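You operate a simulated robot arm through the tools that you are given. There is no shell and no other tool.

You run a simulated two-armed robot. Do the job below in one go: nothing can be reset, and whatever is moved stays where it is left.

JOB
Twist the red fringe bout to the count on the card.
Fine: seat its tab and clip it first; then unclip it and stand the tab back in its row. Set down upright: what you pick out.
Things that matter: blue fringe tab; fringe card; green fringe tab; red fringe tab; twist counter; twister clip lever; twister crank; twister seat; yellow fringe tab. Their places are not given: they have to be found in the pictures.

It is judged by the outcome, as a careful person would: the job done as asked, and still so three seconds after it is handed in. It fails if anything else is knocked over, pushed out of place, dropped, spilled or broken.

ROBOT AND FRAMES
Two 7-joint arms with two-finger parallel grippers on one trunk that stands fixed in place. Base frame: the origin is at the foot of the trunk, x ahead of it, y to its left, z up; the work surface is at about z = 780. Units: mm, degrees, N and s.
The left shoulder is at [20, 113, 1222], the right one opposite. With the tool pointing down near the work surface each hand reaches from about 100 to 580 mm from the base axis, measured 20 degrees to its own side. Payload 1.57 kg a hand.
The tool frame of a hand sits at the grasp point between the pads (the TCP): z along the fingers, y along the line on which they close. The tips reach 30 mm beyond it. Largest opening 80 mm; finger width 17, thickness 12; the body of the gripper, 40 by 82 mm, starts 80 mm behind the TCP.
Orientation is told as [roll, pitch, yaw] about the base's x, y, z axes, in that order, counted from this pose: with the fingers straight down and closing along the base's y, the tool's x points along the base's -x, its y along +y and its z along -z.

CONTROLS
- The arms move only by the tool nudge_tool. It takes "left_series", "right_series" or both (then of equal length, played together; a hand with none holds still); each is a list of rows, each a list of 7 numbers: the opening, from 0 (shut) to 1 (fully open), then the shift along the tool's x, y, z in cm, then the turn, a rotation vector about the tool's x, y, z in degrees. In form: [[grip, dx, dy, dz, ax, ay, az], ...]. A call has 1 to 20 rows; each row shifts and turns the commanded pose from where the row before left it, along the tool's axes as they then stand. Each row takes 0.2 s and may step no farther than 50 mm and 8.6 degrees from the row before; otherwise, or with a gripper value out of range, the whole call is refused. Where a pose cannot be reached the arm comes as near as it can. A force on the tool above 40 N (or 10 N above the force at the start of the call, whichever is more), or a blocked arm, ends the call early, and 0.2 s more pass. The fingers move at their own pace (about 45 mm/s each) and stop on an object; they squeeze with about 42 N. The grip force told is the motor's: it shows also when the fingers shut on nothing. Time passes only in rows, and 0.2 s behind the last, so rows that do not move let the fingers close. The reply holds the time, the measured pose of the TCP, the force on the tool along the base axes, the opening and the grip force, in the units named above and with some noise, with the torque about the TCP (base axes, N m) and any sound that the robot's microphone picked up.
- Cameras (640 x 400 px; columns grow to the right, rows downward): "scene" is now at [75, 46.7, 1329.5]; the picture's right is [0.55, -0.83, 0.00], its down [-0.55, -0.37, -0.75] and it looks along [0.63, 0.41, -0.66] (base axes); focal length 345 px, centre (320, 200). "left" rides on the left gripper at [72, 7, -122] in its tool frame; the picture's right is [-0.09, 1.00, 0.00], its down [-0.84, -0.08, -0.54] and it looks along [-0.54, -0.05, 0.84] (tool axes); focal length 238 px, centre (320, 200). "right" rides on the right gripper at [72, -7, -122] in its tool frame; the picture's right is [0.09, 1.00, 0.00], its down [-0.84, 0.08, -0.54] and it looks along [-0.54, 0.05, 0.84] (tool axes); focal length 238 px, centre (320, 200).
- capture(camera): a new picture of that camera. The clock stands still meanwhile.
- slide_trunk(by): slides the trunk up (or, below 0, down) by that many mm; the arms and the scene camera ride with it, the base frame stays. It gives what a move gives, with no picture.
- turn_head(pan, tilt): turns the head with the scene camera to pan (to the left, within 80 degrees either way) and tilt (down, from -29 to 69), counted from straight ahead of the robot. It gives what a move gives.
- probe_pixels(camera, pixels): for up to 12 pixels [column, row] of the newest picture of that camera ("zoom" is the newest enlarged one), the place [x, y, z] in the base frame of the surface seen there, good to about 2 mm, but the place of the scene camera against the robot may be out by one fixed shift of up to 12 mm in any direction. The clock stands still meanwhile.
- inspect(camera, box): a new picture of the part [left, top, right, bottom] of that camera's present view, enlarged. The clock stands still meanwhile.
- close_job(): hands the job in; it is judged then, once.

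Unless the task says otherwise, let go and move clear before handing in.

The tools are called after ">>>" by a JSON object that holds its "name" and its "arguments". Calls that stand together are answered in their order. nudge_tool: Moves the arms, as the interface text tells. Its arguments: {"type":"object","properties":{"left_series":{"type":"array","items":{"type":"array","items":{"type":"number"}}},"right_series":{"type":"array","items":{"type":"array","items":{"type":"number"}}}},"required":[]} The other tools are called the same way: slide_trunk (by) slides the trunk up or down; turn_head (pan, tilt) turns the head that bears the scene camera; capture (camera) takes a picture; probe_pixels (camera, pixels) gives the place of the surface under pixels of a picture; inspect (camera, box) takes an enlarged picture of a part of a camera's view; close_job () hands the job in.

At the start:

```text
clock: 0.0
left_ee_pos: [285.6, 339.4, 1110.6]
left_tool_rot: [0.1, 0.1, 0.1]
left_wrist_force: [0.4, -0.1, -0.3]
left_torque: [0.01, 0.0, 0.02]
left_width: 79.9
left_gripper_force: 0.1
right_ee_pos: [397.5, 53.6, 1095.2]
right_tool_rot: [0.0, -0.1, 0.0]
right_wrist_force: [-0.8, -1.1, -0.2]
right_torque: [-0.02, 0.01, 0.01]
right_width: 80.1
right_gripper_force: 0.1
trunk travel left (down, up): [-275.0, 295.0]
head pan, tilt: [33.5, 41.4]
```

scene: 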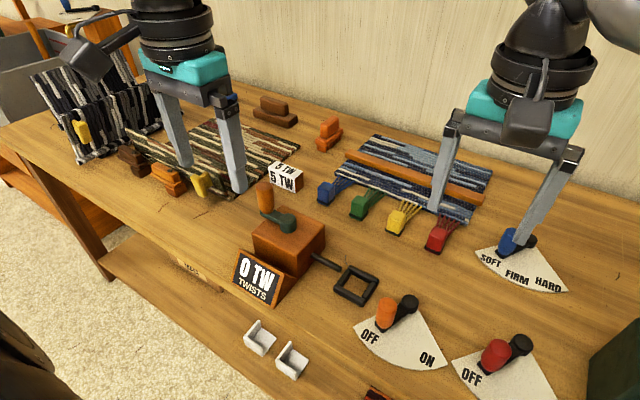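
right: 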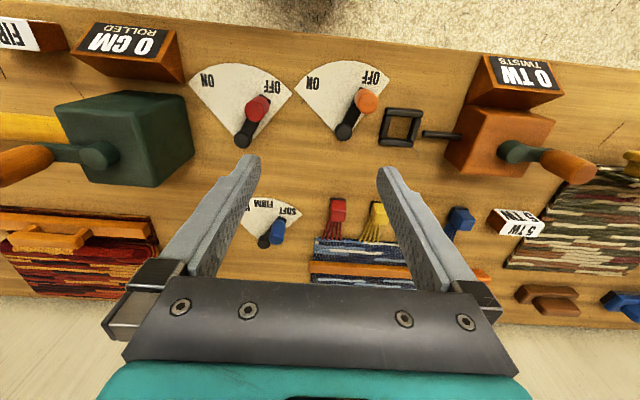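
left: 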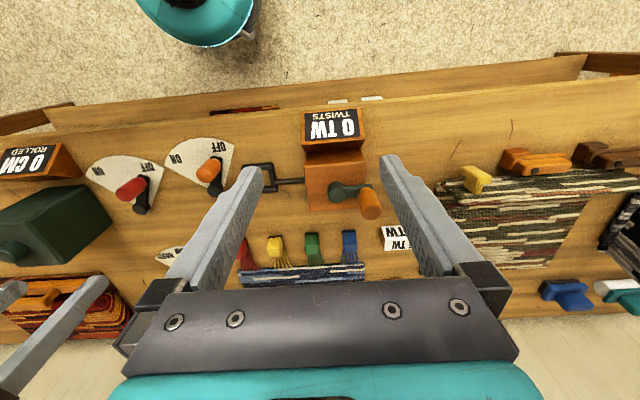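

The pictures show the orange twister box with its crank near scene pixel (275,215), a counter reading 0 TW and a card near (285,178). There are also four tabs and several dials, so I'll look closer before moving.

>>> {"name": "inspect", "arguments": {"camera": "scene", "box": [220, 150, 400, 310]}}

>>> {"name": "inspect", "arguments": {"camera": "scene", "box": [340, 220, 600, 400]}}

>>> {"name": "inspect", "arguments": {"camera": "right", "box": [370, 40, 570, 260]}}

>>> {"name": "inspect", "arguments": {"camera": "left", "box": [220, 80, 440, 290]}}

```text
2.50 times, centred on (310, 230) of scene
```

zoom: 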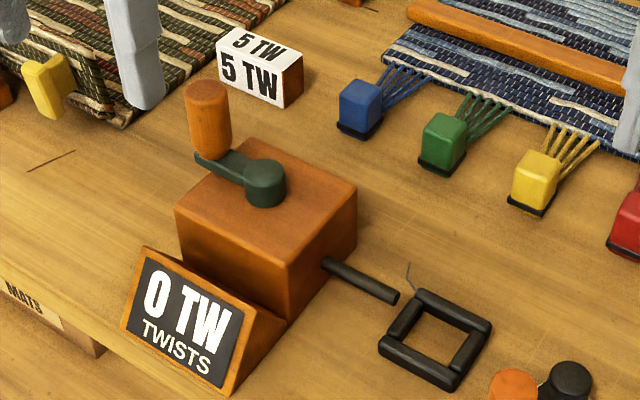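

```text
2.22 times, centred on (470, 310) of scene
```

zoom: 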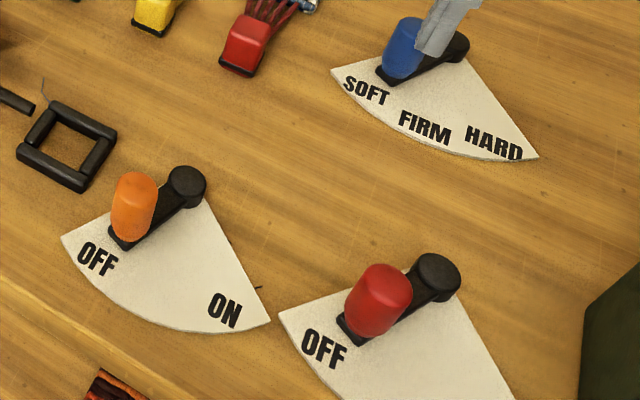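

```text
1.82 times, centred on (470, 150) of right
```

zoom: 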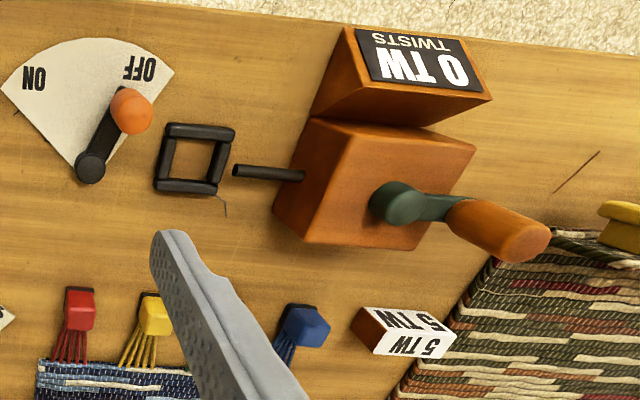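

```text
1.90 times, centred on (330, 185) of left
```

zoom: 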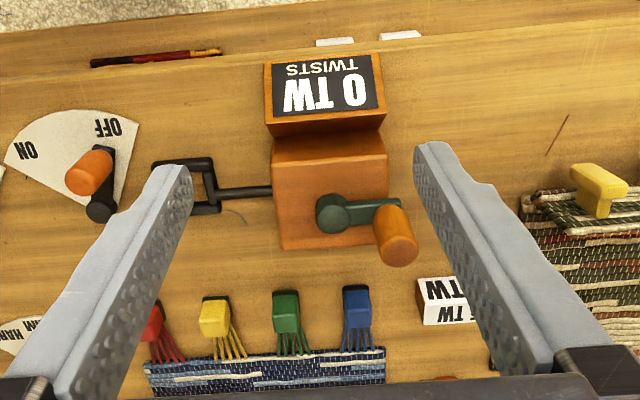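

The card reads 5 TW on its front and top, and the orange OFF/ON lever sits beside the seat. I'll probe the key places and look over the rest of the bench.

>>> {"name": "probe_pixels", "arguments": {"camera": "left", "pixels": [[209, 170], [216, 203], [242, 178], [254, 163], [265, 188], [285, 182], [340, 190], [369, 203], [276, 247], [243, 252], [397, 238], [335, 160]]}}

>>> {"name": "probe_pixels", "arguments": {"camera": "right", "pixels": [[366, 100], [345, 131], [400, 127], [384, 127], [416, 127], [440, 134], [510, 152], [560, 165], [337, 210], [379, 215], [338, 205], [258, 108]]}}

>>> {"name": "probe_pixels", "arguments": {"camera": "scene", "pixels": [[386, 310], [407, 305], [355, 285], [322, 262], [279, 222], [263, 195], [438, 232], [402, 213], [365, 202], [332, 188], [285, 178], [355, 300]]}}

>>> {"name": "turn_head", "arguments": {"pan": 5, "tilt": 45}}

>>> {"name": "capture", "arguments": {"camera": "scene"}}

```text
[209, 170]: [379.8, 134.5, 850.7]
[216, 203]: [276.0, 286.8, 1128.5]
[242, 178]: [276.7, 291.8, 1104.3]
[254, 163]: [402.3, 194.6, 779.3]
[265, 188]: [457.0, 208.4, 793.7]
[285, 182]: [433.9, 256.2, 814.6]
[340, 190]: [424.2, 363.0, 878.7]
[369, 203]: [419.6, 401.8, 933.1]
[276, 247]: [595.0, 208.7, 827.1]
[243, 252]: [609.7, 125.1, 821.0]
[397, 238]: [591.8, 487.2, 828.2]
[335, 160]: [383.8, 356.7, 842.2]
```

```text
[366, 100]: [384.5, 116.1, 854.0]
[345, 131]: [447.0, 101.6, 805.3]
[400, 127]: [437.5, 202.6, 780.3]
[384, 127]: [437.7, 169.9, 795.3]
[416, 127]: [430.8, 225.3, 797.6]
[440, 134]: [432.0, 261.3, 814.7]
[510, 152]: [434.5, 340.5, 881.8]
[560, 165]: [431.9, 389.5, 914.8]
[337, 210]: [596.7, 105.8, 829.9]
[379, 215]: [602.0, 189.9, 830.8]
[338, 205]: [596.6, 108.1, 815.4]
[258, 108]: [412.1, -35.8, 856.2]
```

```text
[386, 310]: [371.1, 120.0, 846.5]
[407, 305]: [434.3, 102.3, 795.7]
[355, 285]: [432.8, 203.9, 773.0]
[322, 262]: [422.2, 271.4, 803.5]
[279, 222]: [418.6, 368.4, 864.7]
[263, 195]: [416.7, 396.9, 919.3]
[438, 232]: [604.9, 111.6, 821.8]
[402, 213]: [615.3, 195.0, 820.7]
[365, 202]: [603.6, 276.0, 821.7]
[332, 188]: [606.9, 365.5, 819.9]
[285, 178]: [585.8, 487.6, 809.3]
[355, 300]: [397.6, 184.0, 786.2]
```

```text
clock: 0.9
left_ee_pos: [285.7, 339.1, 1109.6]
left_tool_rot: [-0.1, 0.0, 0.1]
left_wrist_force: [1.2, 0.4, 0.5]
left_torque: [0.0, 0.01, 0.01]
left_width: 80.0
left_gripper_force: 0.1
right_ee_pos: [397.9, 53.3, 1094.1]
right_tool_rot: [0.0, 0.0, 0.0]
right_wrist_force: [0.4, -1.0, 0.4]
right_torque: [0.02, 0.03, -0.03]
right_width: 80.1
right_gripper_force: 0.1
trunk travel left (down, up): [-275.0, 295.0]
head pan, tilt: [5.0, 45.0]
```

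```text
taken
```

scene: 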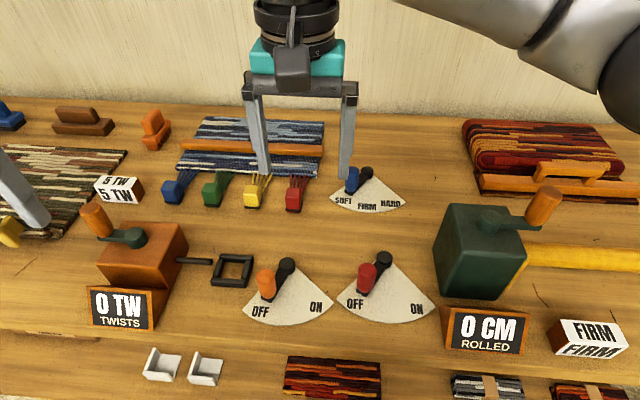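

The seat is near (437,203,780), the red tab near (598,107,828), the crank near (424,363,880) and the orange lever pivots near (447,101). The scene camera reads about 7 mm low. I'll move the right hand off to the side and bring the left hand over the tabs for a close view.

>>> {"name": "nudge_tool", "arguments": {"right_series": [[1, 0, -4, 0, 0, 0, 0], [1, 0, -4, 0, 0, 0, 0], [1, 0, -4, 0, 0, 0, 0], [1, 0, -4, 0, 0, 0, 0], [1, 0, -4, 0, 0, 0, 0]]}}

>>> {"name": "nudge_tool", "arguments": {"left_series": [[1, -3, -2.9, 2, 0, 0, 0], [1, -3, -2.9, 2, 0, 0, 0], [1, -3, -2.9, 2, 0, 0, 0], [1, -3, -2.9, 2, 0, 0, 0], [1, -3, -2.9, 2, 0, 0, 0], [1, -3, -2.9, 2, 0, 0, 0], [1, -3, -2.9, 2, 0, 0, 0], [1, -3, -2.9, 2, 0, 0, 0], [1, 0, 0, 0, 0, 0, 0]]}}

>>> {"name": "capture", "arguments": {"camera": "left"}}

>>> {"name": "capture", "arguments": {"camera": "right"}}

>>> {"name": "capture", "arguments": {"camera": "scene"}}

```text
clock: 2.1
left_ee_pos: [285.5, 337.7, 1111.2]
left_tool_rot: [-0.1, 0.0, 0.1]
left_wrist_force: [0.9, 0.1, 0.3]
left_torque: [0.05, 0.01, 0.0]
left_width: 79.8
left_gripper_force: 0.0
right_ee_pos: [395.2, -148.4, 1094.8]
right_tool_rot: [0.0, -0.1, 0.0]
right_wrist_force: [-0.3, 0.5, 0.3]
right_torque: [-0.01, 0.05, -0.02]
right_width: 80.0
right_gripper_force: 0.1
trunk travel left (down, up): [-275.0, 295.0]
head pan, tilt: [5.0, 45.0]
```

```text
clock: 4.1
left_ee_pos: [460.1, 169.9, 992.8]
left_tool_rot: [-0.1, 0.0, 0.2]
left_wrist_force: [0.6, 0.6, 0.7]
left_torque: [-0.01, 0.01, -0.01]
left_width: 80.0
left_gripper_force: 0.1
left hand out of reach, approached as far as the arm can: row 6, 7, 8
right_ee_pos: [396.7, -147.0, 1093.9]
right_tool_rot: [0.1, -0.1, 0.1]
right_wrist_force: [0.4, 0.1, -0.1]
right_torque: [0.02, 0.0, -0.02]
right_width: 80.2
right_gripper_force: 0.0
trunk travel left (down, up): [-275.0, 295.0]
head pan, tilt: [5.0, 45.0]
```

```text
taken
```

left: 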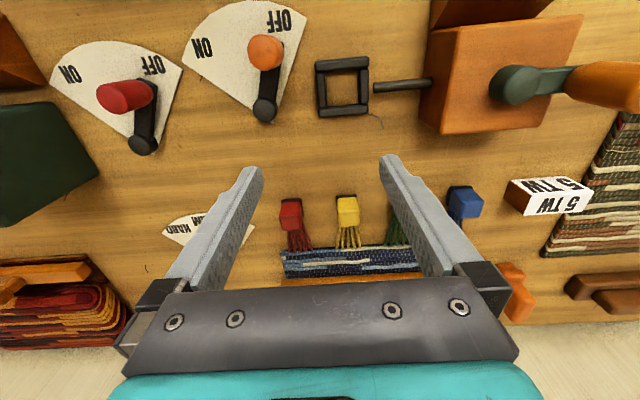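

```text
taken
```

right: 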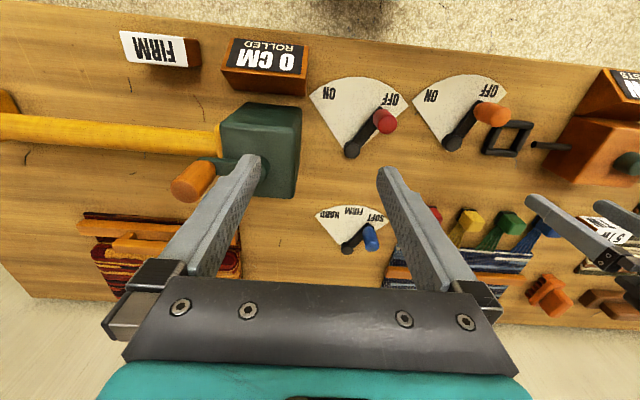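

```text
taken
```

scene: 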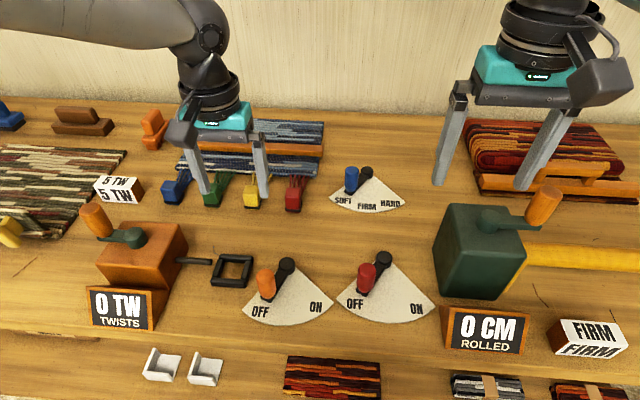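

The left hand stopped at (460,170,993), at the limit of its reach there, while the tabs sit at x≈600. I'll lower it in clear space to see whether it reaches farther when lower, since the quoted reach is for near the surface.

>>> {"name": "nudge_tool", "arguments": {"left_series": [[1, 0, 0, 3, 0, 0, 0], [1, 0, 0, 3, 0, 0, 0], [1, 0, 0, 3, 0, 0, 0], [1, 0, 0, 0, 0, 0, 0]]}}

```text
clock: 5.1
left_ee_pos: [430.2, 191.8, 928.0]
left_tool_rot: [-0.2, -0.1, 0.1]
left_wrist_force: [-0.7, 0.4, 0.5]
left_torque: [-0.01, -0.01, -0.01]
left_width: 79.8
left_gripper_force: 0.1
left hand out of reach, approached as far as the arm can: row 1, 2, 3
right_ee_pos: [395.8, -147.2, 1094.6]
right_tool_rot: [0.1, 0.0, 0.0]
right_wrist_force: [0.8, -0.3, 1.1]
right_torque: [0.0, 0.02, 0.0]
right_width: 80.0
right_gripper_force: 0.0
trunk travel left (down, up): [-275.0, 295.0]
head pan, tilt: [5.0, 45.0]
```

The reach shrinks lower down, so the hand is too low relative to the shoulder, and lowering the trunk should help. First I'll raise and pull back the left hand so there is room to slide down.

>>> {"name": "nudge_tool", "arguments": {"left_series": [[1, 0, 0, -4, 0, 0, 0], [1, 0, 0, -4, 0, 0, 0], [1, 0, 0, -4, 0, 0, 0], [1, 3, 0, -4, 0, 0, 0], [1, 3, 0, -4, 0, 0, 0], [1, 4, 0, -2, 0, 0, 0], [1, 0, 0, 0, 0, 0, 0]]}}

```text
clock: 6.7
left_ee_pos: [330.7, 193.8, 1147.9]
left_tool_rot: [0.0, -0.1, 0.1]
left_wrist_force: [-0.2, -0.4, -0.3]
left_torque: [0.04, 0.04, 0.0]
left_width: 80.1
left_gripper_force: 0.0
right_ee_pos: [396.8, -147.3, 1094.7]
right_tool_rot: [0.0, 0.0, 0.0]
right_wrist_force: [0.1, -0.3, -0.4]
right_torque: [-0.04, 0.04, 0.03]
right_width: 80.0
right_gripper_force: 0.0
trunk travel left (down, up): [-275.0, 295.0]
head pan, tilt: [5.0, 45.0]
```

The command stays clamped to what was reached, so positions can be trusted. I'll lift the right hand well clear first, raise the left a bit, then slide the trunk down.

>>> {"name": "nudge_tool", "arguments": {"left_series": [[1, 0, 0, -3, 0, 0, 0], [1, 0, 0, -3, 0, 0, 0], [1, 0, 0, 0, 0, 0, 0], [1, 0, 0, 0, 0, 0, 0], [1, 0, 0, 0, 0, 0, 0], [1, 0, 0, 0, 0, 0, 0], [1, 0, 0, 0, 0, 0, 0]], "right_series": [[1, 2, -1, -3.5, 0, 0, 0], [1, 2, -1, -3.5, 0, 0, 0], [1, 2, -1, -3.5, 0, 0, 0], [1, 2, -1, -3.5, 0, 0, 0], [1, 2, 0, -3.5, 0, 0, 0], [1, 2, 0, -3.5, 0, 0, 0], [1, 0, 0, 0, 0, 0, 0]]}}

>>> {"name": "slide_trunk", "arguments": {"by": -150}}

>>> {"name": "capture", "arguments": {"camera": "scene"}}

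```text
clock: 8.3
left_ee_pos: [329.7, 193.2, 1207.7]
left_tool_rot: [0.0, 0.0, 0.1]
left_wrist_force: [0.2, 0.0, 0.1]
left_torque: [0.0, 0.04, -0.01]
left_width: 79.9
left_gripper_force: 0.1
right_ee_pos: [277.1, -186.6, 1305.5]
right_tool_rot: [-0.1, 0.1, -0.1]
right_wrist_force: [0.7, -0.1, 0.3]
right_torque: [-0.01, 0.01, 0.0]
right_width: 80.0
right_gripper_force: 0.1
trunk travel left (down, up): [-275.0, 295.0]
head pan, tilt: [5.0, 45.0]
```

```text
clock: 10.1
left_ee_pos: [330.3, 192.9, 1058.9]
left_tool_rot: [0.0, 0.0, 0.1]
left_wrist_force: [-0.1, -1.2, -0.1]
left_torque: [-0.01, 0.01, 0.03]
left_width: 80.1
left_gripper_force: 0.0
right_ee_pos: [277.5, -186.3, 1156.0]
right_tool_rot: [0.0, 0.0, 0.0]
right_wrist_force: [-0.1, -0.1, 0.2]
right_torque: [0.01, 0.0, -0.01]
right_width: 79.8
right_gripper_force: 0.1
trunk travel left (down, up): [-125.0, 445.0]
head pan, tilt: [5.0, 45.0]
```

```text
taken
```

scene: 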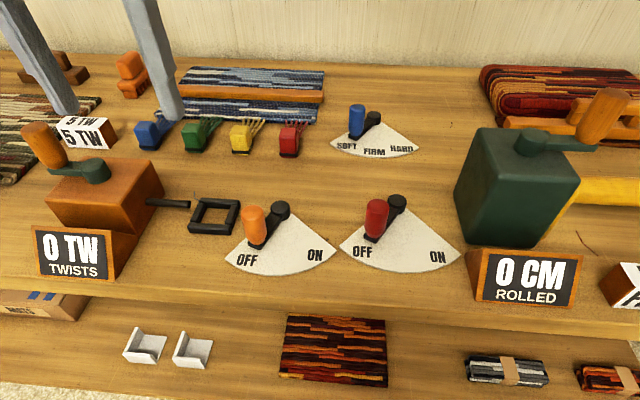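

Trunk lowered by 150. I'll now reach the left hand forward and down toward the tabs, to about (560,113,950).

>>> {"name": "nudge_tool", "arguments": {"left_series": [[1, -3.8, -1.3, 2, 0, 0, 0], [1, -3.8, -1.3, 2, 0, 0, 0], [1, -3.8, -1.3, 2, 0, 0, 0], [1, -3.8, -1.3, 2, 0, 0, 0], [1, -3.8, -1.3, 2, 0, 0, 0], [1, -3.8, -1.3, 1, 0, 0, 0], [1, 0, 0, 0, 0, 0, 0]]}}

>>> {"name": "capture", "arguments": {"camera": "left"}}

```text
clock: 11.7
left_ee_pos: [483.9, 165.3, 950.3]
left_tool_rot: [-0.2, -0.1, 0.2]
left_wrist_force: [0.0, -0.4, 0.3]
left_torque: [0.01, 0.04, 0.0]
left_width: 80.0
left_gripper_force: 0.0
left hand out of reach, approached as far as the arm can: row 4, 5, 6
right_ee_pos: [277.3, -186.2, 1156.2]
right_tool_rot: [0.0, 0.0, -0.1]
right_wrist_force: [-0.3, -0.6, -0.3]
right_torque: [-0.03, 0.04, 0.01]
right_width: 79.9
right_gripper_force: 0.1
trunk travel left (down, up): [-125.0, 445.0]
head pan, tilt: [5.0, 45.0]
```

```text
taken
```

left: 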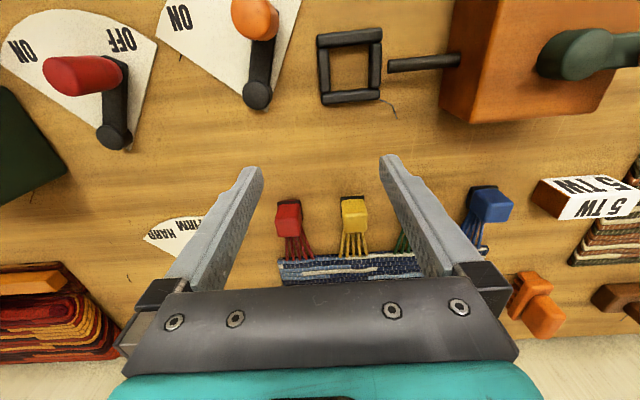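

The vertical tool runs out of reach at about x=484. I'll tip the fingers forward by 32 degrees and then move forward, still well above the table.

>>> {"name": "nudge_tool", "arguments": {"left_series": [[1, 0, 0, 0, 0, -8, 0], [1, 0, 0, 0, 0, -8, 0], [1, 0, 0, 0, 0, -8, 0], [1, 0, 0, 0, 0, -8, 0], [1, -2.54, -2, 1.59, 0, 0, 0], [1, -2.54, -2, 1.59, 0, 0, 0], [1, -2.54, -2, 1.59, 0, 0, 0], [1, 0, 0, 0, 0, 0, 0]]}}

>>> {"name": "capture", "arguments": {"camera": "left"}}

>>> {"name": "capture", "arguments": {"camera": "scene"}}

```text
clock: 13.5
left_ee_pos: [554.2, 120.8, 952.6]
left_tool_rot: [-0.1, -32.0, 0.2]
left_wrist_force: [0.6, -0.1, -0.1]
left_torque: [0.01, -0.01, 0.0]
left_width: 80.0
left_gripper_force: 0.1
left hand out of reach, approached as far as the arm can: row 7
right_ee_pos: [277.0, -184.9, 1155.4]
right_tool_rot: [0.0, 0.0, 0.0]
right_wrist_force: [-0.9, 0.2, -1.1]
right_torque: [0.01, -0.01, 0.0]
right_width: 79.8
right_gripper_force: 0.0
trunk travel left (down, up): [-125.0, 445.0]
head pan, tilt: [5.0, 45.0]
```

```text
taken
```

left: 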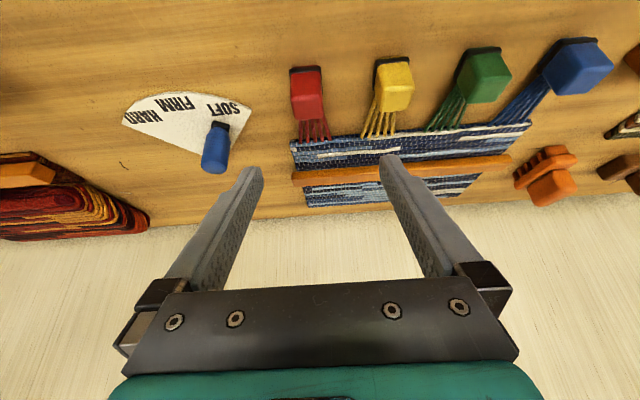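

```text
taken
```

scene: 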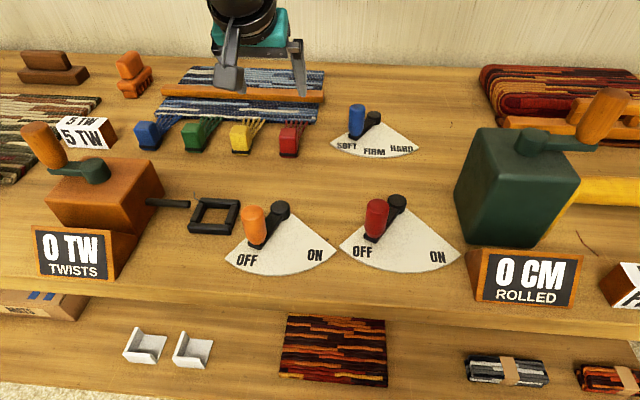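

With the tilt the hand reaches x=554. Before going further I'll measure the red tab and its neighbours from this view; red is at about (307,95).

>>> {"name": "inspect", "arguments": {"camera": "left", "box": [260, 40, 440, 150]}}

>>> {"name": "probe_pixels", "arguments": {"camera": "left", "pixels": [[307, 95], [294, 95], [321, 95], [307, 72], [306, 67], [307, 116], [311, 130], [394, 83], [396, 60], [484, 78], [300, 105], [314, 110]]}}

>>> {"name": "inspect", "arguments": {"camera": "scene", "box": [220, 90, 340, 165]}}

>>> {"name": "probe_pixels", "arguments": {"camera": "scene", "pixels": [[289, 143], [289, 128], [281, 143], [298, 143], [242, 140], [214, 216], [254, 225], [282, 208], [238, 207], [190, 224], [214, 203], [214, 230]]}}

```text
3.56 times, centred on (350, 95) of left
```

zoom: 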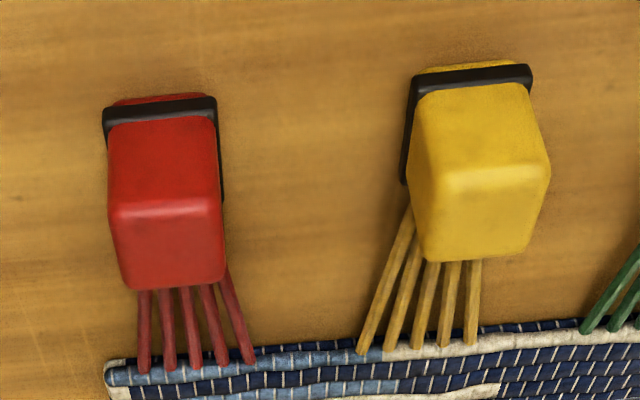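

```text
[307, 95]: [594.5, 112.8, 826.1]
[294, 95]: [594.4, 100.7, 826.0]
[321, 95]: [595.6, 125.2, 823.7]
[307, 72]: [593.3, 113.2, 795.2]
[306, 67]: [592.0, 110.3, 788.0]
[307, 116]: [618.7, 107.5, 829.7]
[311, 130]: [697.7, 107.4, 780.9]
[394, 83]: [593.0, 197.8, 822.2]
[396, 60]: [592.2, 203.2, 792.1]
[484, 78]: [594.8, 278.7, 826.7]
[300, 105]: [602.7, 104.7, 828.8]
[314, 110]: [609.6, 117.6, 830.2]
```

```text
5.33 times, centred on (280, 128) of scene
```

zoom: 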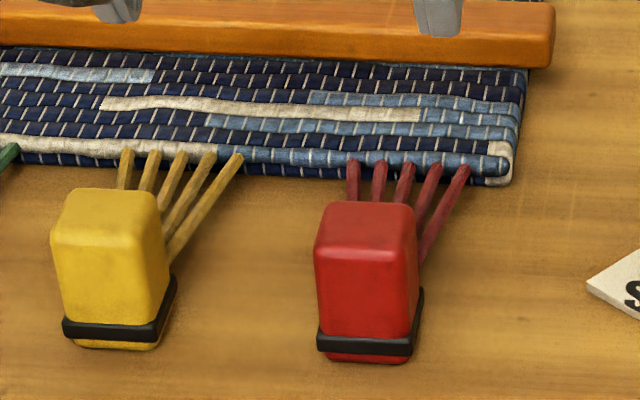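

```text
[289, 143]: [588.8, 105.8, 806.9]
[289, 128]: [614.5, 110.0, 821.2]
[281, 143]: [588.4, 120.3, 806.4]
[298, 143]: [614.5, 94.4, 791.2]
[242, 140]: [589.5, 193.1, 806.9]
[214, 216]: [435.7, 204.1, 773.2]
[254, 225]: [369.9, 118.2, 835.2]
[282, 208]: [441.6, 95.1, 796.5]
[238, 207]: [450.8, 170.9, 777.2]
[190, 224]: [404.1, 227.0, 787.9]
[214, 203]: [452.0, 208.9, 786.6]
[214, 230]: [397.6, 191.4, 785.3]
```

The red tab is about 26 mm wide with its front face at x≈594, its centre near (608,112) and its top at z≈830. I'll back the hand up, then lower the trunk another 110 mm for reach.

>>> {"name": "nudge_tool", "arguments": {"left_series": [[1, -0.32, 0, -3.34, 0, 0, 0], [1, -0.32, 0, -3.34, 0, 0, 0], [1, -0.32, 0, -3.34, 0, 0, 0], [1, -0.32, 0, -3.34, 0, 0, 0], [1, 0, 0, 0, 0, 0, 0]]}}

>>> {"name": "slide_trunk", "arguments": {"by": -110}}

>>> {"name": "capture", "arguments": {"camera": "scene"}}

>>> {"name": "capture", "arguments": {"camera": "left"}}

```text
clock: 14.7
left_ee_pos: [493.7, 121.1, 1072.0]
left_tool_rot: [0.0, -32.1, 0.0]
left_wrist_force: [0.6, 0.2, 0.1]
left_torque: [0.03, 0.0, -0.04]
left_width: 79.9
left_gripper_force: 0.1
right_ee_pos: [277.6, -186.4, 1155.8]
right_tool_rot: [0.0, -0.1, 0.0]
right_wrist_force: [-0.1, -0.7, -1.0]
right_torque: [0.0, -0.02, 0.01]
right_width: 79.9
right_gripper_force: 0.1
trunk travel left (down, up): [-125.0, 445.0]
head pan, tilt: [5.0, 45.0]
```

```text
clock: 16.1
left_ee_pos: [494.6, 120.4, 961.8]
left_tool_rot: [0.1, -32.0, 0.1]
left_wrist_force: [-0.5, -0.5, -0.7]
left_torque: [-0.05, 0.0, 0.01]
left_width: 80.2
left_gripper_force: 0.1
right_ee_pos: [277.5, -186.8, 1045.0]
right_tool_rot: [-0.1, 0.0, 0.0]
right_wrist_force: [-0.2, -0.2, -0.1]
right_torque: [-0.02, 0.0, -0.03]
right_width: 79.8
right_gripper_force: 0.1
trunk travel left (down, up): [-15.0, 555.0]
head pan, tilt: [5.0, 45.0]
```

```text
taken
```

scene: 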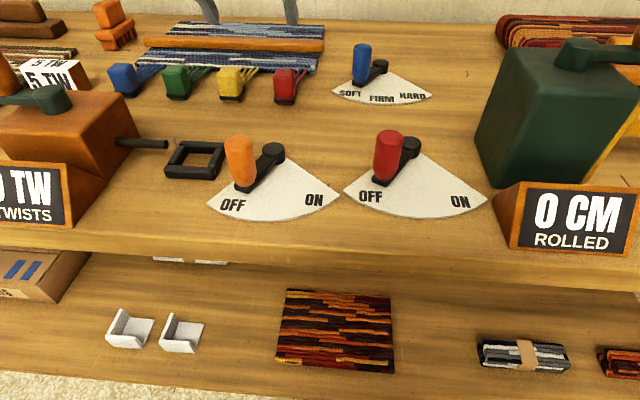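

```text
taken
```

left: 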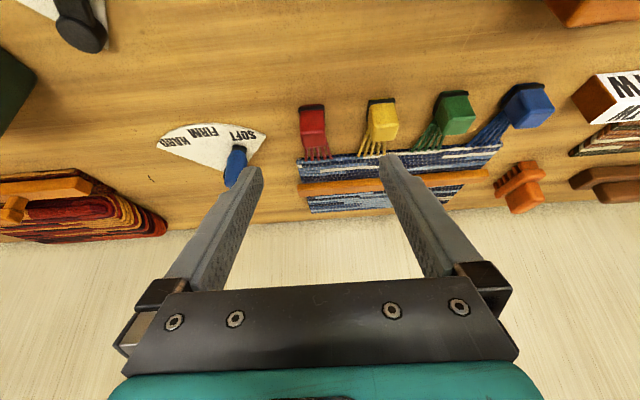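

Plenty of clearance at (494,120,962). I'll tip to 40 degrees and advance toward (600,112,900), staying above the tab tops.

>>> {"name": "nudge_tool", "arguments": {"left_series": [[1, 0, 0, 0, 0, -8, 0], [1, -1.05, -0.2, 2.84, 0, 0, 0], [1, -1.05, -0.2, 2.84, 0, 0, 0], [1, -1.05, -0.2, 2.84, 0, 0, 0], [1, -1.05, -0.2, 2.84, 0, 0, 0], [1, 0, 0, 0, 0, 0, 0]]}}

>>> {"name": "capture", "arguments": {"camera": "left"}}

```text
clock: 17.5
left_ee_pos: [586.4, 125.7, 902.1]
left_tool_rot: [-0.1, -40.1, 0.2]
left_wrist_force: [0.7, -0.2, -0.1]
left_torque: [0.01, -0.02, 0.0]
left_width: 80.2
left_gripper_force: 0.0
left hand out of reach, approached as far as the arm can: row 5
right_ee_pos: [276.7, -186.4, 1046.0]
right_tool_rot: [0.0, 0.0, 0.0]
right_wrist_force: [0.5, 0.3, 0.0]
right_torque: [0.01, 0.02, 0.0]
right_width: 79.8
right_gripper_force: 0.1
trunk travel left (down, up): [-15.0, 555.0]
head pan, tilt: [5.0, 45.0]
```

```text
taken
```

left: 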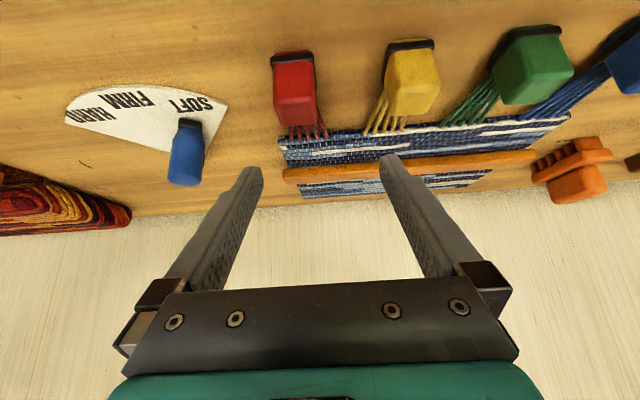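

It reaches (586,126,902) at 40 degrees, and the open fingers straddle the red tab (y 99–126). I'll tip to 52 degrees and come down partway, watching how close it gets to y=112.

>>> {"name": "nudge_tool", "arguments": {"left_series": [[1, 0, 0, 0, 0, -8, 0], [1, 0, 0, 0, 0, -4, 0], [1, 1.72, -0.7, 1.85, 0, 0, 0], [1, 1.72, -0.7, 1.85, 0, 0, 0], [1, 0, 0, 0, 0, 0, 0]]}}

>>> {"name": "capture", "arguments": {"camera": "left"}}

>>> {"name": "capture", "arguments": {"camera": "scene"}}

```text
clock: 18.7
left_ee_pos: [592.5, 116.8, 853.5]
left_tool_rot: [-0.2, -52.0, 0.0]
left_wrist_force: [1.0, -0.2, -0.7]
left_torque: [0.0, -0.02, -0.02]
left_width: 80.1
left_gripper_force: 0.0
left hand out of reach, approached as far as the arm can: row 4
right_ee_pos: [276.3, -186.8, 1046.3]
right_tool_rot: [0.0, 0.0, 0.1]
right_wrist_force: [0.1, -0.1, 1.0]
right_torque: [-0.01, 0.01, -0.02]
right_width: 79.9
right_gripper_force: 0.1
trunk travel left (down, up): [-15.0, 555.0]
head pan, tilt: [5.0, 45.0]
```

```text
taken
```

left: 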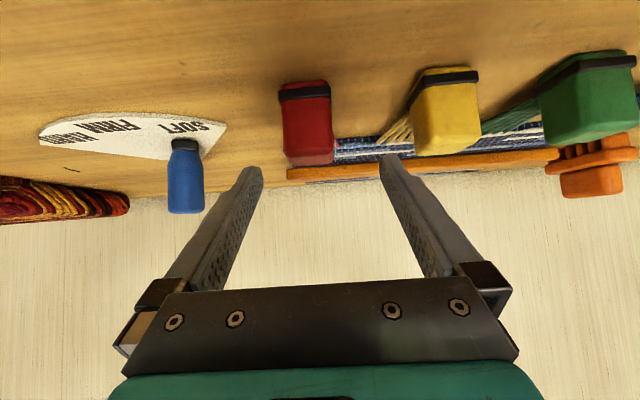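

```text
taken
```

scene: 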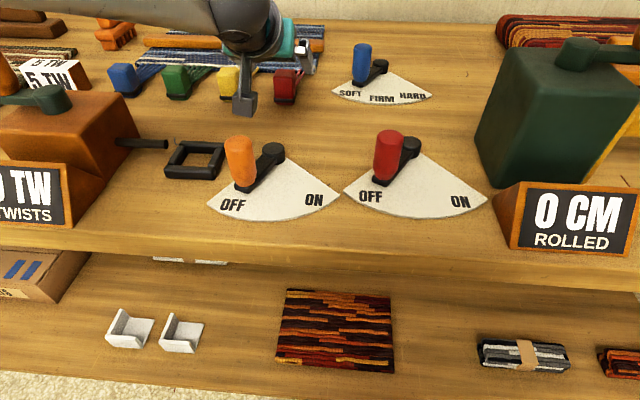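

The tab is now between the fingers' lines; red front at (305,115). I'll measure its sides precisely before closing in.

>>> {"name": "probe_pixels", "arguments": {"camera": "left", "pixels": [[305, 115], [287, 115], [327, 115], [286, 135], [331, 135], [307, 160], [290, 160], [329, 158], [420, 120], [445, 115], [475, 120], [300, 88]]}}

>>> {"name": "inspect", "arguments": {"camera": "left", "box": [230, 60, 410, 180]}}

```text
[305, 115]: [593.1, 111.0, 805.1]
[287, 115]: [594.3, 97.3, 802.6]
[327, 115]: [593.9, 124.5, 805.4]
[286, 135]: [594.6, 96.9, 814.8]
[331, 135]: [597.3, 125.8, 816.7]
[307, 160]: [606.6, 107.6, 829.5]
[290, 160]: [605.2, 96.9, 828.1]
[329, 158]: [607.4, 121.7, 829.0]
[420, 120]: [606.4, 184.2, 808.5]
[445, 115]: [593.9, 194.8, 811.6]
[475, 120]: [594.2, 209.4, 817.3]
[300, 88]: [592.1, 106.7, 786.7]
```

```text
3.33 times, centred on (320, 120) of left
```

zoom: 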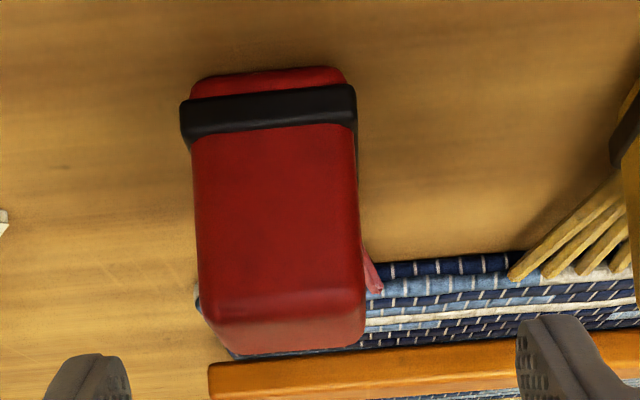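

Red spans y 96–126 with its front at x 593 and no noticeable yaw. I'll tip to 58 degrees and settle to about (593,111,829), keeping the fingers above seat-frame height on the tab.

>>> {"name": "nudge_tool", "arguments": {"left_series": [[0.8, 0, 0, 0, 0, -6, 0], [0.8, 1.06, -0.3, 0.67, 0, 0, 0], [0.8, 1.06, -0.28, 0.67, 0, 0, 0], [0.8, 0, 0, 0, 0, 0, 0]]}}

>>> {"name": "capture", "arguments": {"camera": "left"}}

```text
clock: 19.7
left_ee_pos: [585.0, 119.1, 832.1]
left_tool_rot: [-0.1, -58.0, 0.1]
left_wrist_force: [-0.3, 1.0, 0.0]
left_torque: [-0.02, 0.01, -0.01]
left_width: 64.0
left_gripper_force: 0.2
left hand out of reach, approached as far as the arm can: row 2, 3
right_ee_pos: [276.1, -186.5, 1045.7]
right_tool_rot: [0.0, -0.1, 0.1]
right_wrist_force: [-0.2, 0.4, 0.8]
right_torque: [-0.01, 0.0, -0.01]
right_width: 79.9
right_gripper_force: 0.1
trunk travel left (down, up): [-15.0, 555.0]
head pan, tilt: [5.0, 45.0]
```

```text
taken
```

left: 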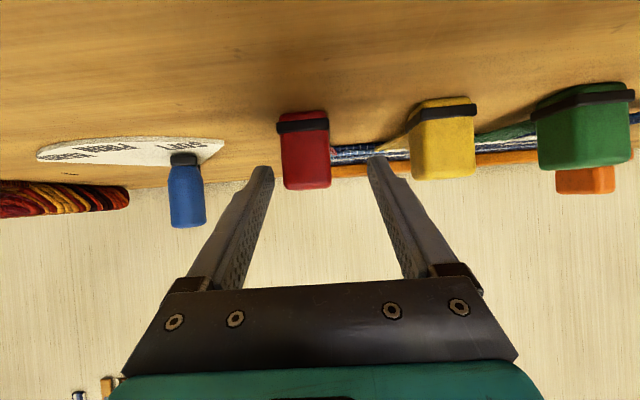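

At 58 degrees it settled at (585,119,832), a little short and 8 mm left. I'll use the last 15 mm of trunk travel, lifting the hand first to compensate, and tip a bit further.

>>> {"name": "nudge_tool", "arguments": {"left_series": [[0.8, -1.27, 0, -0.8, 0, 0, 0], [0.8, 0, 0, 0, 0, 0, 0]]}}

>>> {"name": "slide_trunk", "arguments": {"by": -15}}

>>> {"name": "nudge_tool", "arguments": {"left_series": [[0.8, 0, 0, 0, 0, -8, 0], [0.8, -0.33, -0.5, 0.73, 0, 0, 0], [0.8, 0, -0.3, 0, 0, 0, 0], [0.8, 0, 0, 0, 0, 0, 0]]}}

```text
clock: 20.3
left_ee_pos: [584.8, 118.1, 847.4]
left_tool_rot: [0.0, -58.1, 0.1]
left_wrist_force: [0.1, -1.2, 0.3]
left_torque: [0.0, 0.02, -0.01]
left_width: 63.8
left_gripper_force: 0.1
right_ee_pos: [276.8, -186.5, 1046.0]
right_tool_rot: [0.0, 0.0, 0.1]
right_wrist_force: [0.3, 0.6, 0.5]
right_torque: [0.03, 0.0, -0.01]
right_width: 79.7
right_gripper_force: 0.1
trunk travel left (down, up): [-15.0, 555.0]
head pan, tilt: [5.0, 45.0]
```

```text
clock: 20.9
left_ee_pos: [585.3, 119.6, 832.7]
left_tool_rot: [0.0, -58.0, 0.0]
left_wrist_force: [-0.6, -0.7, 0.7]
left_torque: [-0.01, 0.0, -0.01]
left_width: 63.9
left_gripper_force: 0.2
right_ee_pos: [276.2, -186.6, 1030.4]
right_tool_rot: [0.0, 0.2, 0.0]
right_wrist_force: [-0.4, -0.5, -1.7]
right_torque: [0.01, -0.01, 0.02]
right_width: 80.3
right_gripper_force: 0.0
trunk travel left (down, up): [0.0, 570.0]
head pan, tilt: [5.0, 45.0]
```

```text
clock: 21.9
left_ee_pos: [589.5, 117.0, 835.1]
left_tool_rot: [-0.1, -66.0, 0.1]
left_wrist_force: [-0.4, 0.6, -0.2]
left_torque: [0.0, 0.01, -0.04]
left_width: 64.3
left_gripper_force: 0.0
left hand out of reach, approached as far as the arm can: row 2
right_ee_pos: [276.8, -185.6, 1030.6]
right_tool_rot: [0.0, 0.0, -0.1]
right_wrist_force: [-0.1, 0.6, 0.4]
right_torque: [-0.03, -0.03, 0.02]
right_width: 80.1
right_gripper_force: 0.0
trunk travel left (down, up): [0.0, 570.0]
head pan, tilt: [5.0, 45.0]
```

A pure sideways step worked without complaint, so I'll shift another 6 mm right and 4 mm down to centre on the tab, then check.

>>> {"name": "nudge_tool", "arguments": {"left_series": [[0.8, 0, -0.3, 0, 0, 0, 0], [0.8, 0, -0.3, 0, 0, 0, 0], [0.8, 0.366, 0, 0.163, 0, 0, 0], [0.8, 0, 0, 0, 0, 0, 0]]}}

>>> {"name": "capture", "arguments": {"camera": "left"}}

>>> {"name": "inspect", "arguments": {"camera": "scene", "box": [190, 20, 370, 140]}}

```text
clock: 22.9
left_ee_pos: [587.9, 116.1, 833.2]
left_tool_rot: [-0.1, -66.1, 0.1]
left_wrist_force: [-0.2, -0.1, -0.4]
left_torque: [0.03, -0.03, 0.04]
left_width: 63.9
left_gripper_force: 0.0
left hand out of reach, approached as far as the arm can: row 1, 3
right_ee_pos: [276.7, -185.7, 1030.5]
right_tool_rot: [0.0, 0.0, 0.0]
right_wrist_force: [0.3, -0.5, -0.1]
right_torque: [-0.01, 0.03, 0.02]
right_width: 80.1
right_gripper_force: 0.0
trunk travel left (down, up): [0.0, 570.0]
head pan, tilt: [5.0, 45.0]
```

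```text
taken
```

left: 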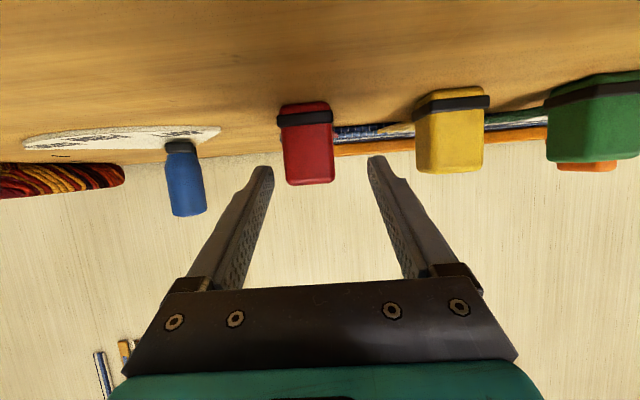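

```text
3.33 times, centred on (280, 80) of scene
```

zoom: 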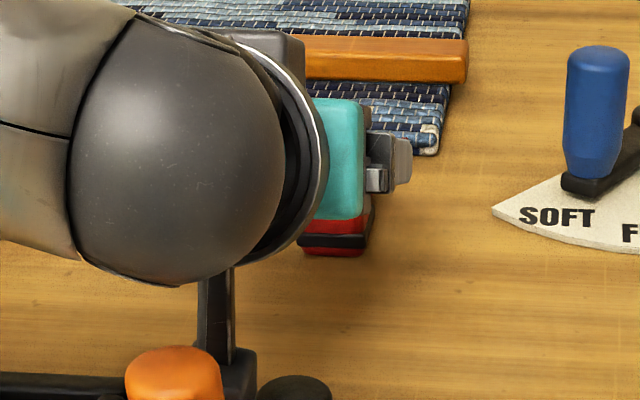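

I'm at (588,116,833), and the reach boundary trades x against y. I'll give up about 6 mm in x to get centred at y=111; the pads still overlap the tab by roughly 16 mm.

>>> {"name": "nudge_tool", "arguments": {"left_series": [[0.8, 0.244, 0, -0.55, 0, 0, 0], [0.8, 0, -0.5, 0, 0, 0, 0], [0.8, 0, 0, 0, 0, 0, 0]]}}

>>> {"name": "capture", "arguments": {"camera": "left"}}

```text
clock: 23.7
left_ee_pos: [581.9, 111.5, 833.3]
left_tool_rot: [-0.2, -66.0, 0.1]
left_wrist_force: [-0.3, -0.8, -0.1]
left_torque: [0.03, -0.01, 0.0]
left_width: 64.2
left_gripper_force: 0.2
right_ee_pos: [276.8, -186.2, 1031.3]
right_tool_rot: [0.0, 0.0, -0.1]
right_wrist_force: [-1.4, -0.5, -0.4]
right_torque: [0.0, 0.02, 0.03]
right_width: 80.1
right_gripper_force: 0.2
trunk travel left (down, up): [0.0, 570.0]
head pan, tilt: [5.0, 45.0]
```

```text
taken
```

left: 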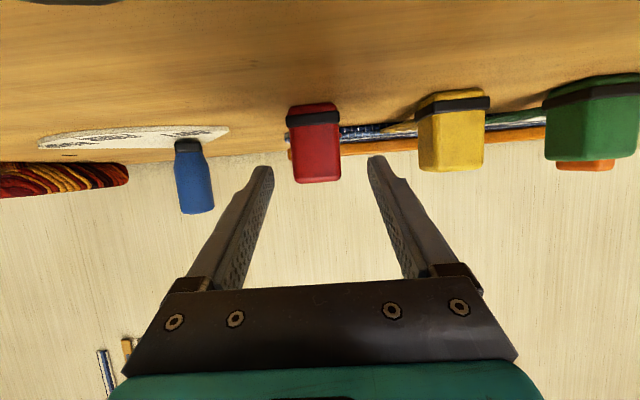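

Centred at (582,111.5,833): the tab at (315,143) sits midway between the fingers. Closing the grip.

>>> {"name": "nudge_tool", "arguments": {"left_series": [[0.5, 0, 0, 0, 0, 0, 0], [0.3, 0, 0, 0, 0, 0, 0], [0.2, 0, 0, 0, 0, 0, 0], [0.1, 0, 0, 0, 0, 0, 0], [0, 0, 0, 0, 0, 0, 0], [0, 0, 0, 0, 0, 0, 0]]}}

>>> {"name": "capture", "arguments": {"camera": "left"}}

>>> {"name": "inspect", "arguments": {"camera": "scene", "box": [190, 20, 370, 140]}}

```text
clock: 25.1
left_ee_pos: [581.6, 112.1, 833.9]
left_tool_rot: [-0.1, -66.0, 0.1]
left_wrist_force: [0.4, 0.3, 0.3]
left_torque: [-0.01, -0.02, -0.02]
left_width: 30.6
left_gripper_force: 40.3
right_ee_pos: [278.0, -185.8, 1031.7]
right_tool_rot: [-0.1, -0.1, 0.0]
right_wrist_force: [-0.1, -0.6, 0.4]
right_torque: [-0.01, 0.04, 0.02]
right_width: 79.9
right_gripper_force: 0.0
trunk travel left (down, up): [0.0, 570.0]
head pan, tilt: [5.0, 45.0]
```

```text
taken
```

left: 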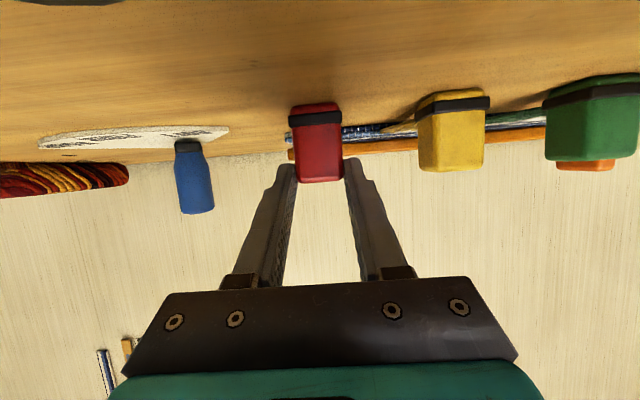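

```text
3.33 times, centred on (280, 80) of scene
```

zoom: 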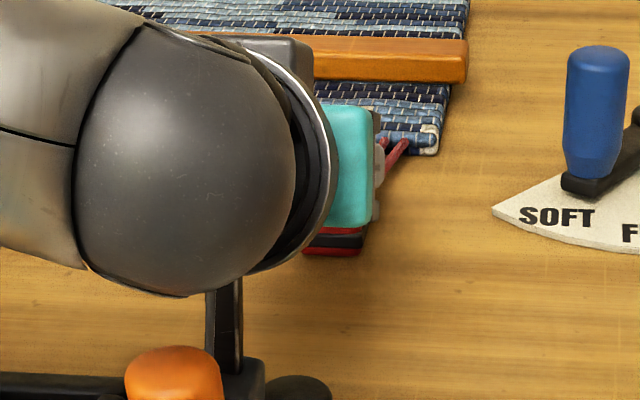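

The grip holds at 30.6 mm with 40 N and the tab hasn't moved. I'll lift it straight up 90 mm.

>>> {"name": "nudge_tool", "arguments": {"left_series": [[0, -0.9, 0, -0.4, 0, 0, 0], [0, -1.8, 0, -0.8, 0, 0, 0], [0, -2.74, 0, -1.22, 0, 0, 0], [0, -2.74, 0, -1.22, 0, 0, 0], [0, 0, 0, 0, 0, 0, 0]]}}

>>> {"name": "capture", "arguments": {"camera": "left"}}

>>> {"name": "capture", "arguments": {"camera": "scene"}}

```text
clock: 26.3
left_ee_pos: [581.5, 111.7, 920.7]
left_tool_rot: [-0.1, -66.0, 0.1]
left_wrist_force: [-0.2, -1.1, -1.1]
left_torque: [0.01, 0.04, -0.02]
left_width: 31.0
left_gripper_force: 39.9
right_ee_pos: [276.5, -187.3, 1032.7]
right_tool_rot: [0.0, 0.0, -0.1]
right_wrist_force: [0.0, 0.3, -0.6]
right_torque: [0.01, 0.01, 0.02]
right_width: 79.9
right_gripper_force: 0.1
trunk travel left (down, up): [0.0, 570.0]
head pan, tilt: [5.0, 45.0]
```

```text
taken
```

left: 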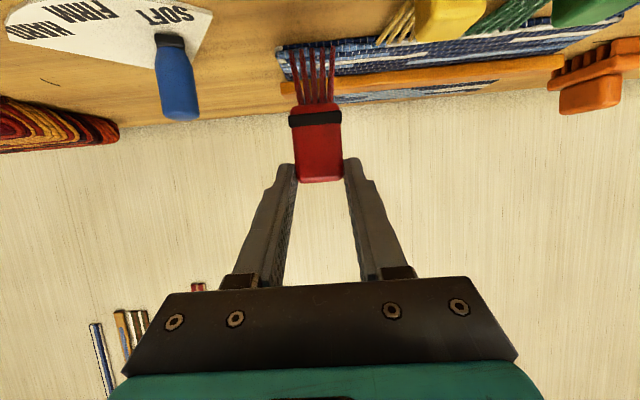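

```text
taken
```

scene: 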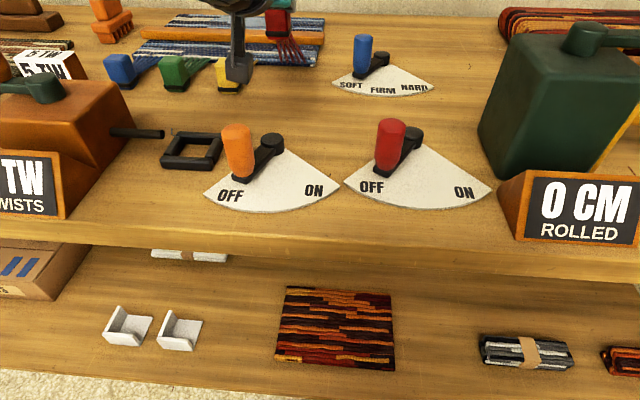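

Tab lifted and upright, gripped at z≈920. I'll raise the trunk so the near work is comfortable, and turn the head toward the seat.

>>> {"name": "slide_trunk", "arguments": {"by": 110}}

>>> {"name": "turn_head", "arguments": {"pan": 25, "tilt": 48}}

>>> {"name": "nudge_tool", "arguments": {"right_series": [[1, -1, 3.5, 2, 0, 0, 0], [1, -1, 3.5, 2, 0, 0, 0], [1, -1, 3.5, 2, 0, 0, 0], [1, -1, 3.5, 2, 0, 0, 0], [1, 0, 3.5, 2, 0, 0, 0], [1, 0, 3.5, 2, 0, 0, 0], [1, 0, 3.5, 2, 0, 0, 0], [1, 0, 3.5, 1, 0, 0, 0], [1, 0, 0, 0, 0, 0, 0]]}}

>>> {"name": "capture", "arguments": {"camera": "right"}}

>>> {"name": "capture", "arguments": {"camera": "scene"}}

```text
clock: 27.7
left_ee_pos: [582.7, 112.5, 1031.4]
left_tool_rot: [0.0, -66.0, 0.1]
left_wrist_force: [0.3, 0.9, -0.9]
left_torque: [0.03, 0.01, 0.0]
left_width: 30.9
left_gripper_force: 40.1
right_ee_pos: [277.1, -187.2, 1141.5]
right_tool_rot: [-0.1, 0.0, 0.0]
right_wrist_force: [0.6, -0.3, 0.5]
right_torque: [-0.01, 0.0, 0.02]
right_width: 80.1
right_gripper_force: 0.0
trunk travel left (down, up): [-110.0, 460.0]
head pan, tilt: [5.0, 45.0]
```

```text
clock: 28.6
left_ee_pos: [581.3, 112.4, 1030.2]
left_tool_rot: [0.0, -65.9, 0.1]
left_wrist_force: [-0.7, -1.0, -1.2]
left_torque: [-0.02, 0.0, 0.0]
left_width: 31.1
left_gripper_force: 40.2
right_ee_pos: [276.8, -186.5, 1140.9]
right_tool_rot: [0.0, 0.0, -0.1]
right_wrist_force: [0.5, -0.5, 0.7]
right_torque: [0.01, 0.02, 0.01]
right_width: 79.7
right_gripper_force: 0.2
trunk travel left (down, up): [-110.0, 460.0]
head pan, tilt: [25.0, 48.0]
```

```text
clock: 30.6
left_ee_pos: [582.6, 115.1, 1033.0]
left_tool_rot: [-0.2, -66.2, 0.5]
left_wrist_force: [0.3, -0.7, -0.2]
left_torque: [-0.01, 0.01, 0.0]
left_width: 30.9
left_gripper_force: 39.6
right_ee_pos: [317.2, 92.7, 991.5]
right_tool_rot: [-0.1, 0.0, 0.2]
right_wrist_force: [-14.3, -12.4, -1.2]
right_torque: [1.54, -1.5, -0.33]
right_width: 80.2
right_gripper_force: 0.1
trunk travel left (down, up): [-110.0, 460.0]
head pan, tilt: [25.0, 48.0]
```

```text
taken
```

right: 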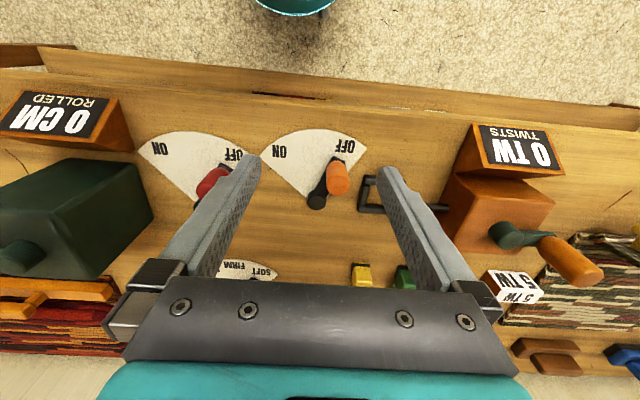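

```text
taken
```

scene: 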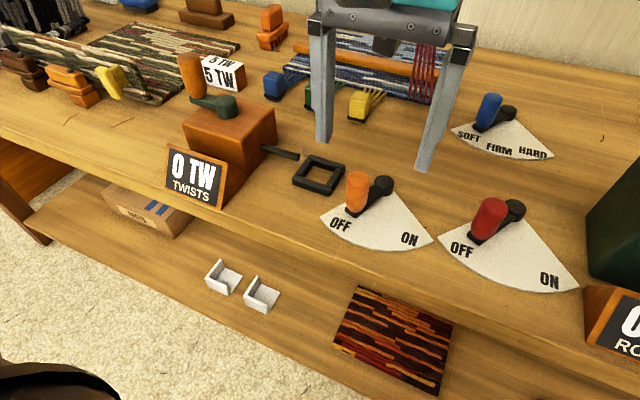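

The right hand reads a 14–12 N sideways force and the left moved by 3 mm, so the arms are touching. I'll back the right hand away at once.

>>> {"name": "nudge_tool", "arguments": {"right_series": [[1, 1, -3, -1, 0, 0, 0], [1, 0, -3, -1, 0, 0, 0], [1, 0, -3, -1, 0, 0, 0], [1, 0, -3, 0, 0, 0, 0], [1, 0, 0, 0, 0, 0, 0]]}}

>>> {"name": "capture", "arguments": {"camera": "left"}}

>>> {"name": "capture", "arguments": {"camera": "scene"}}

>>> {"name": "capture", "arguments": {"camera": "right"}}

```text
clock: 31.8
left_ee_pos: [582.3, 112.6, 1031.2]
left_tool_rot: [0.1, -66.0, 0.0]
left_wrist_force: [0.8, 0.1, 0.5]
left_torque: [-0.02, 0.03, -0.06]
left_width: 31.0
left_gripper_force: 39.8
right_ee_pos: [307.0, -25.0, 1020.0]
right_tool_rot: [0.0, 0.1, 0.1]
right_wrist_force: [-0.1, 0.4, -0.9]
right_torque: [0.0, 0.0, -0.02]
right_width: 79.6
right_gripper_force: 0.1
trunk travel left (down, up): [-110.0, 460.0]
head pan, tilt: [25.0, 48.0]
```

```text
taken
```

left: 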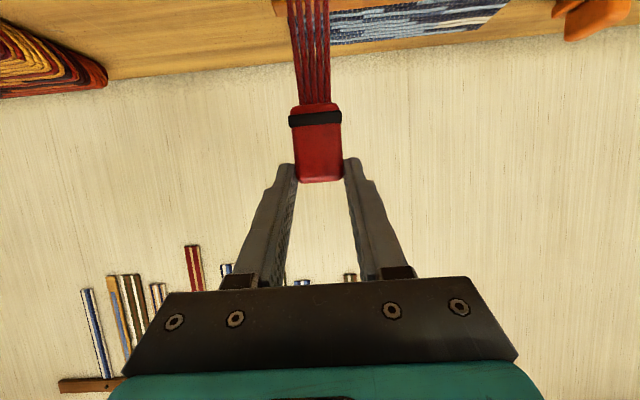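

```text
taken
```

scene: 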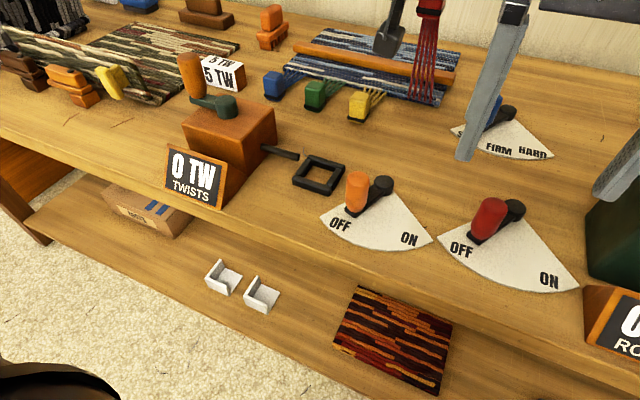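

```text
taken
```

right: 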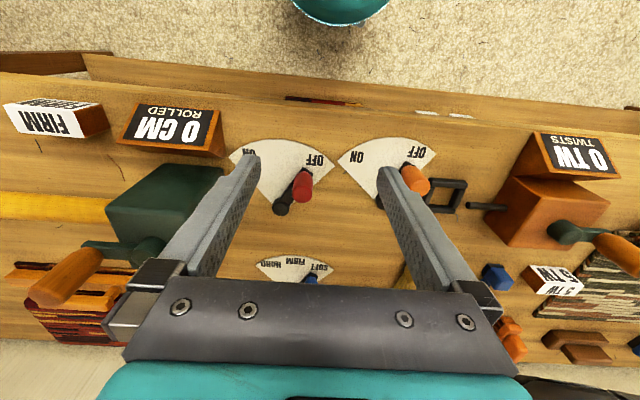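

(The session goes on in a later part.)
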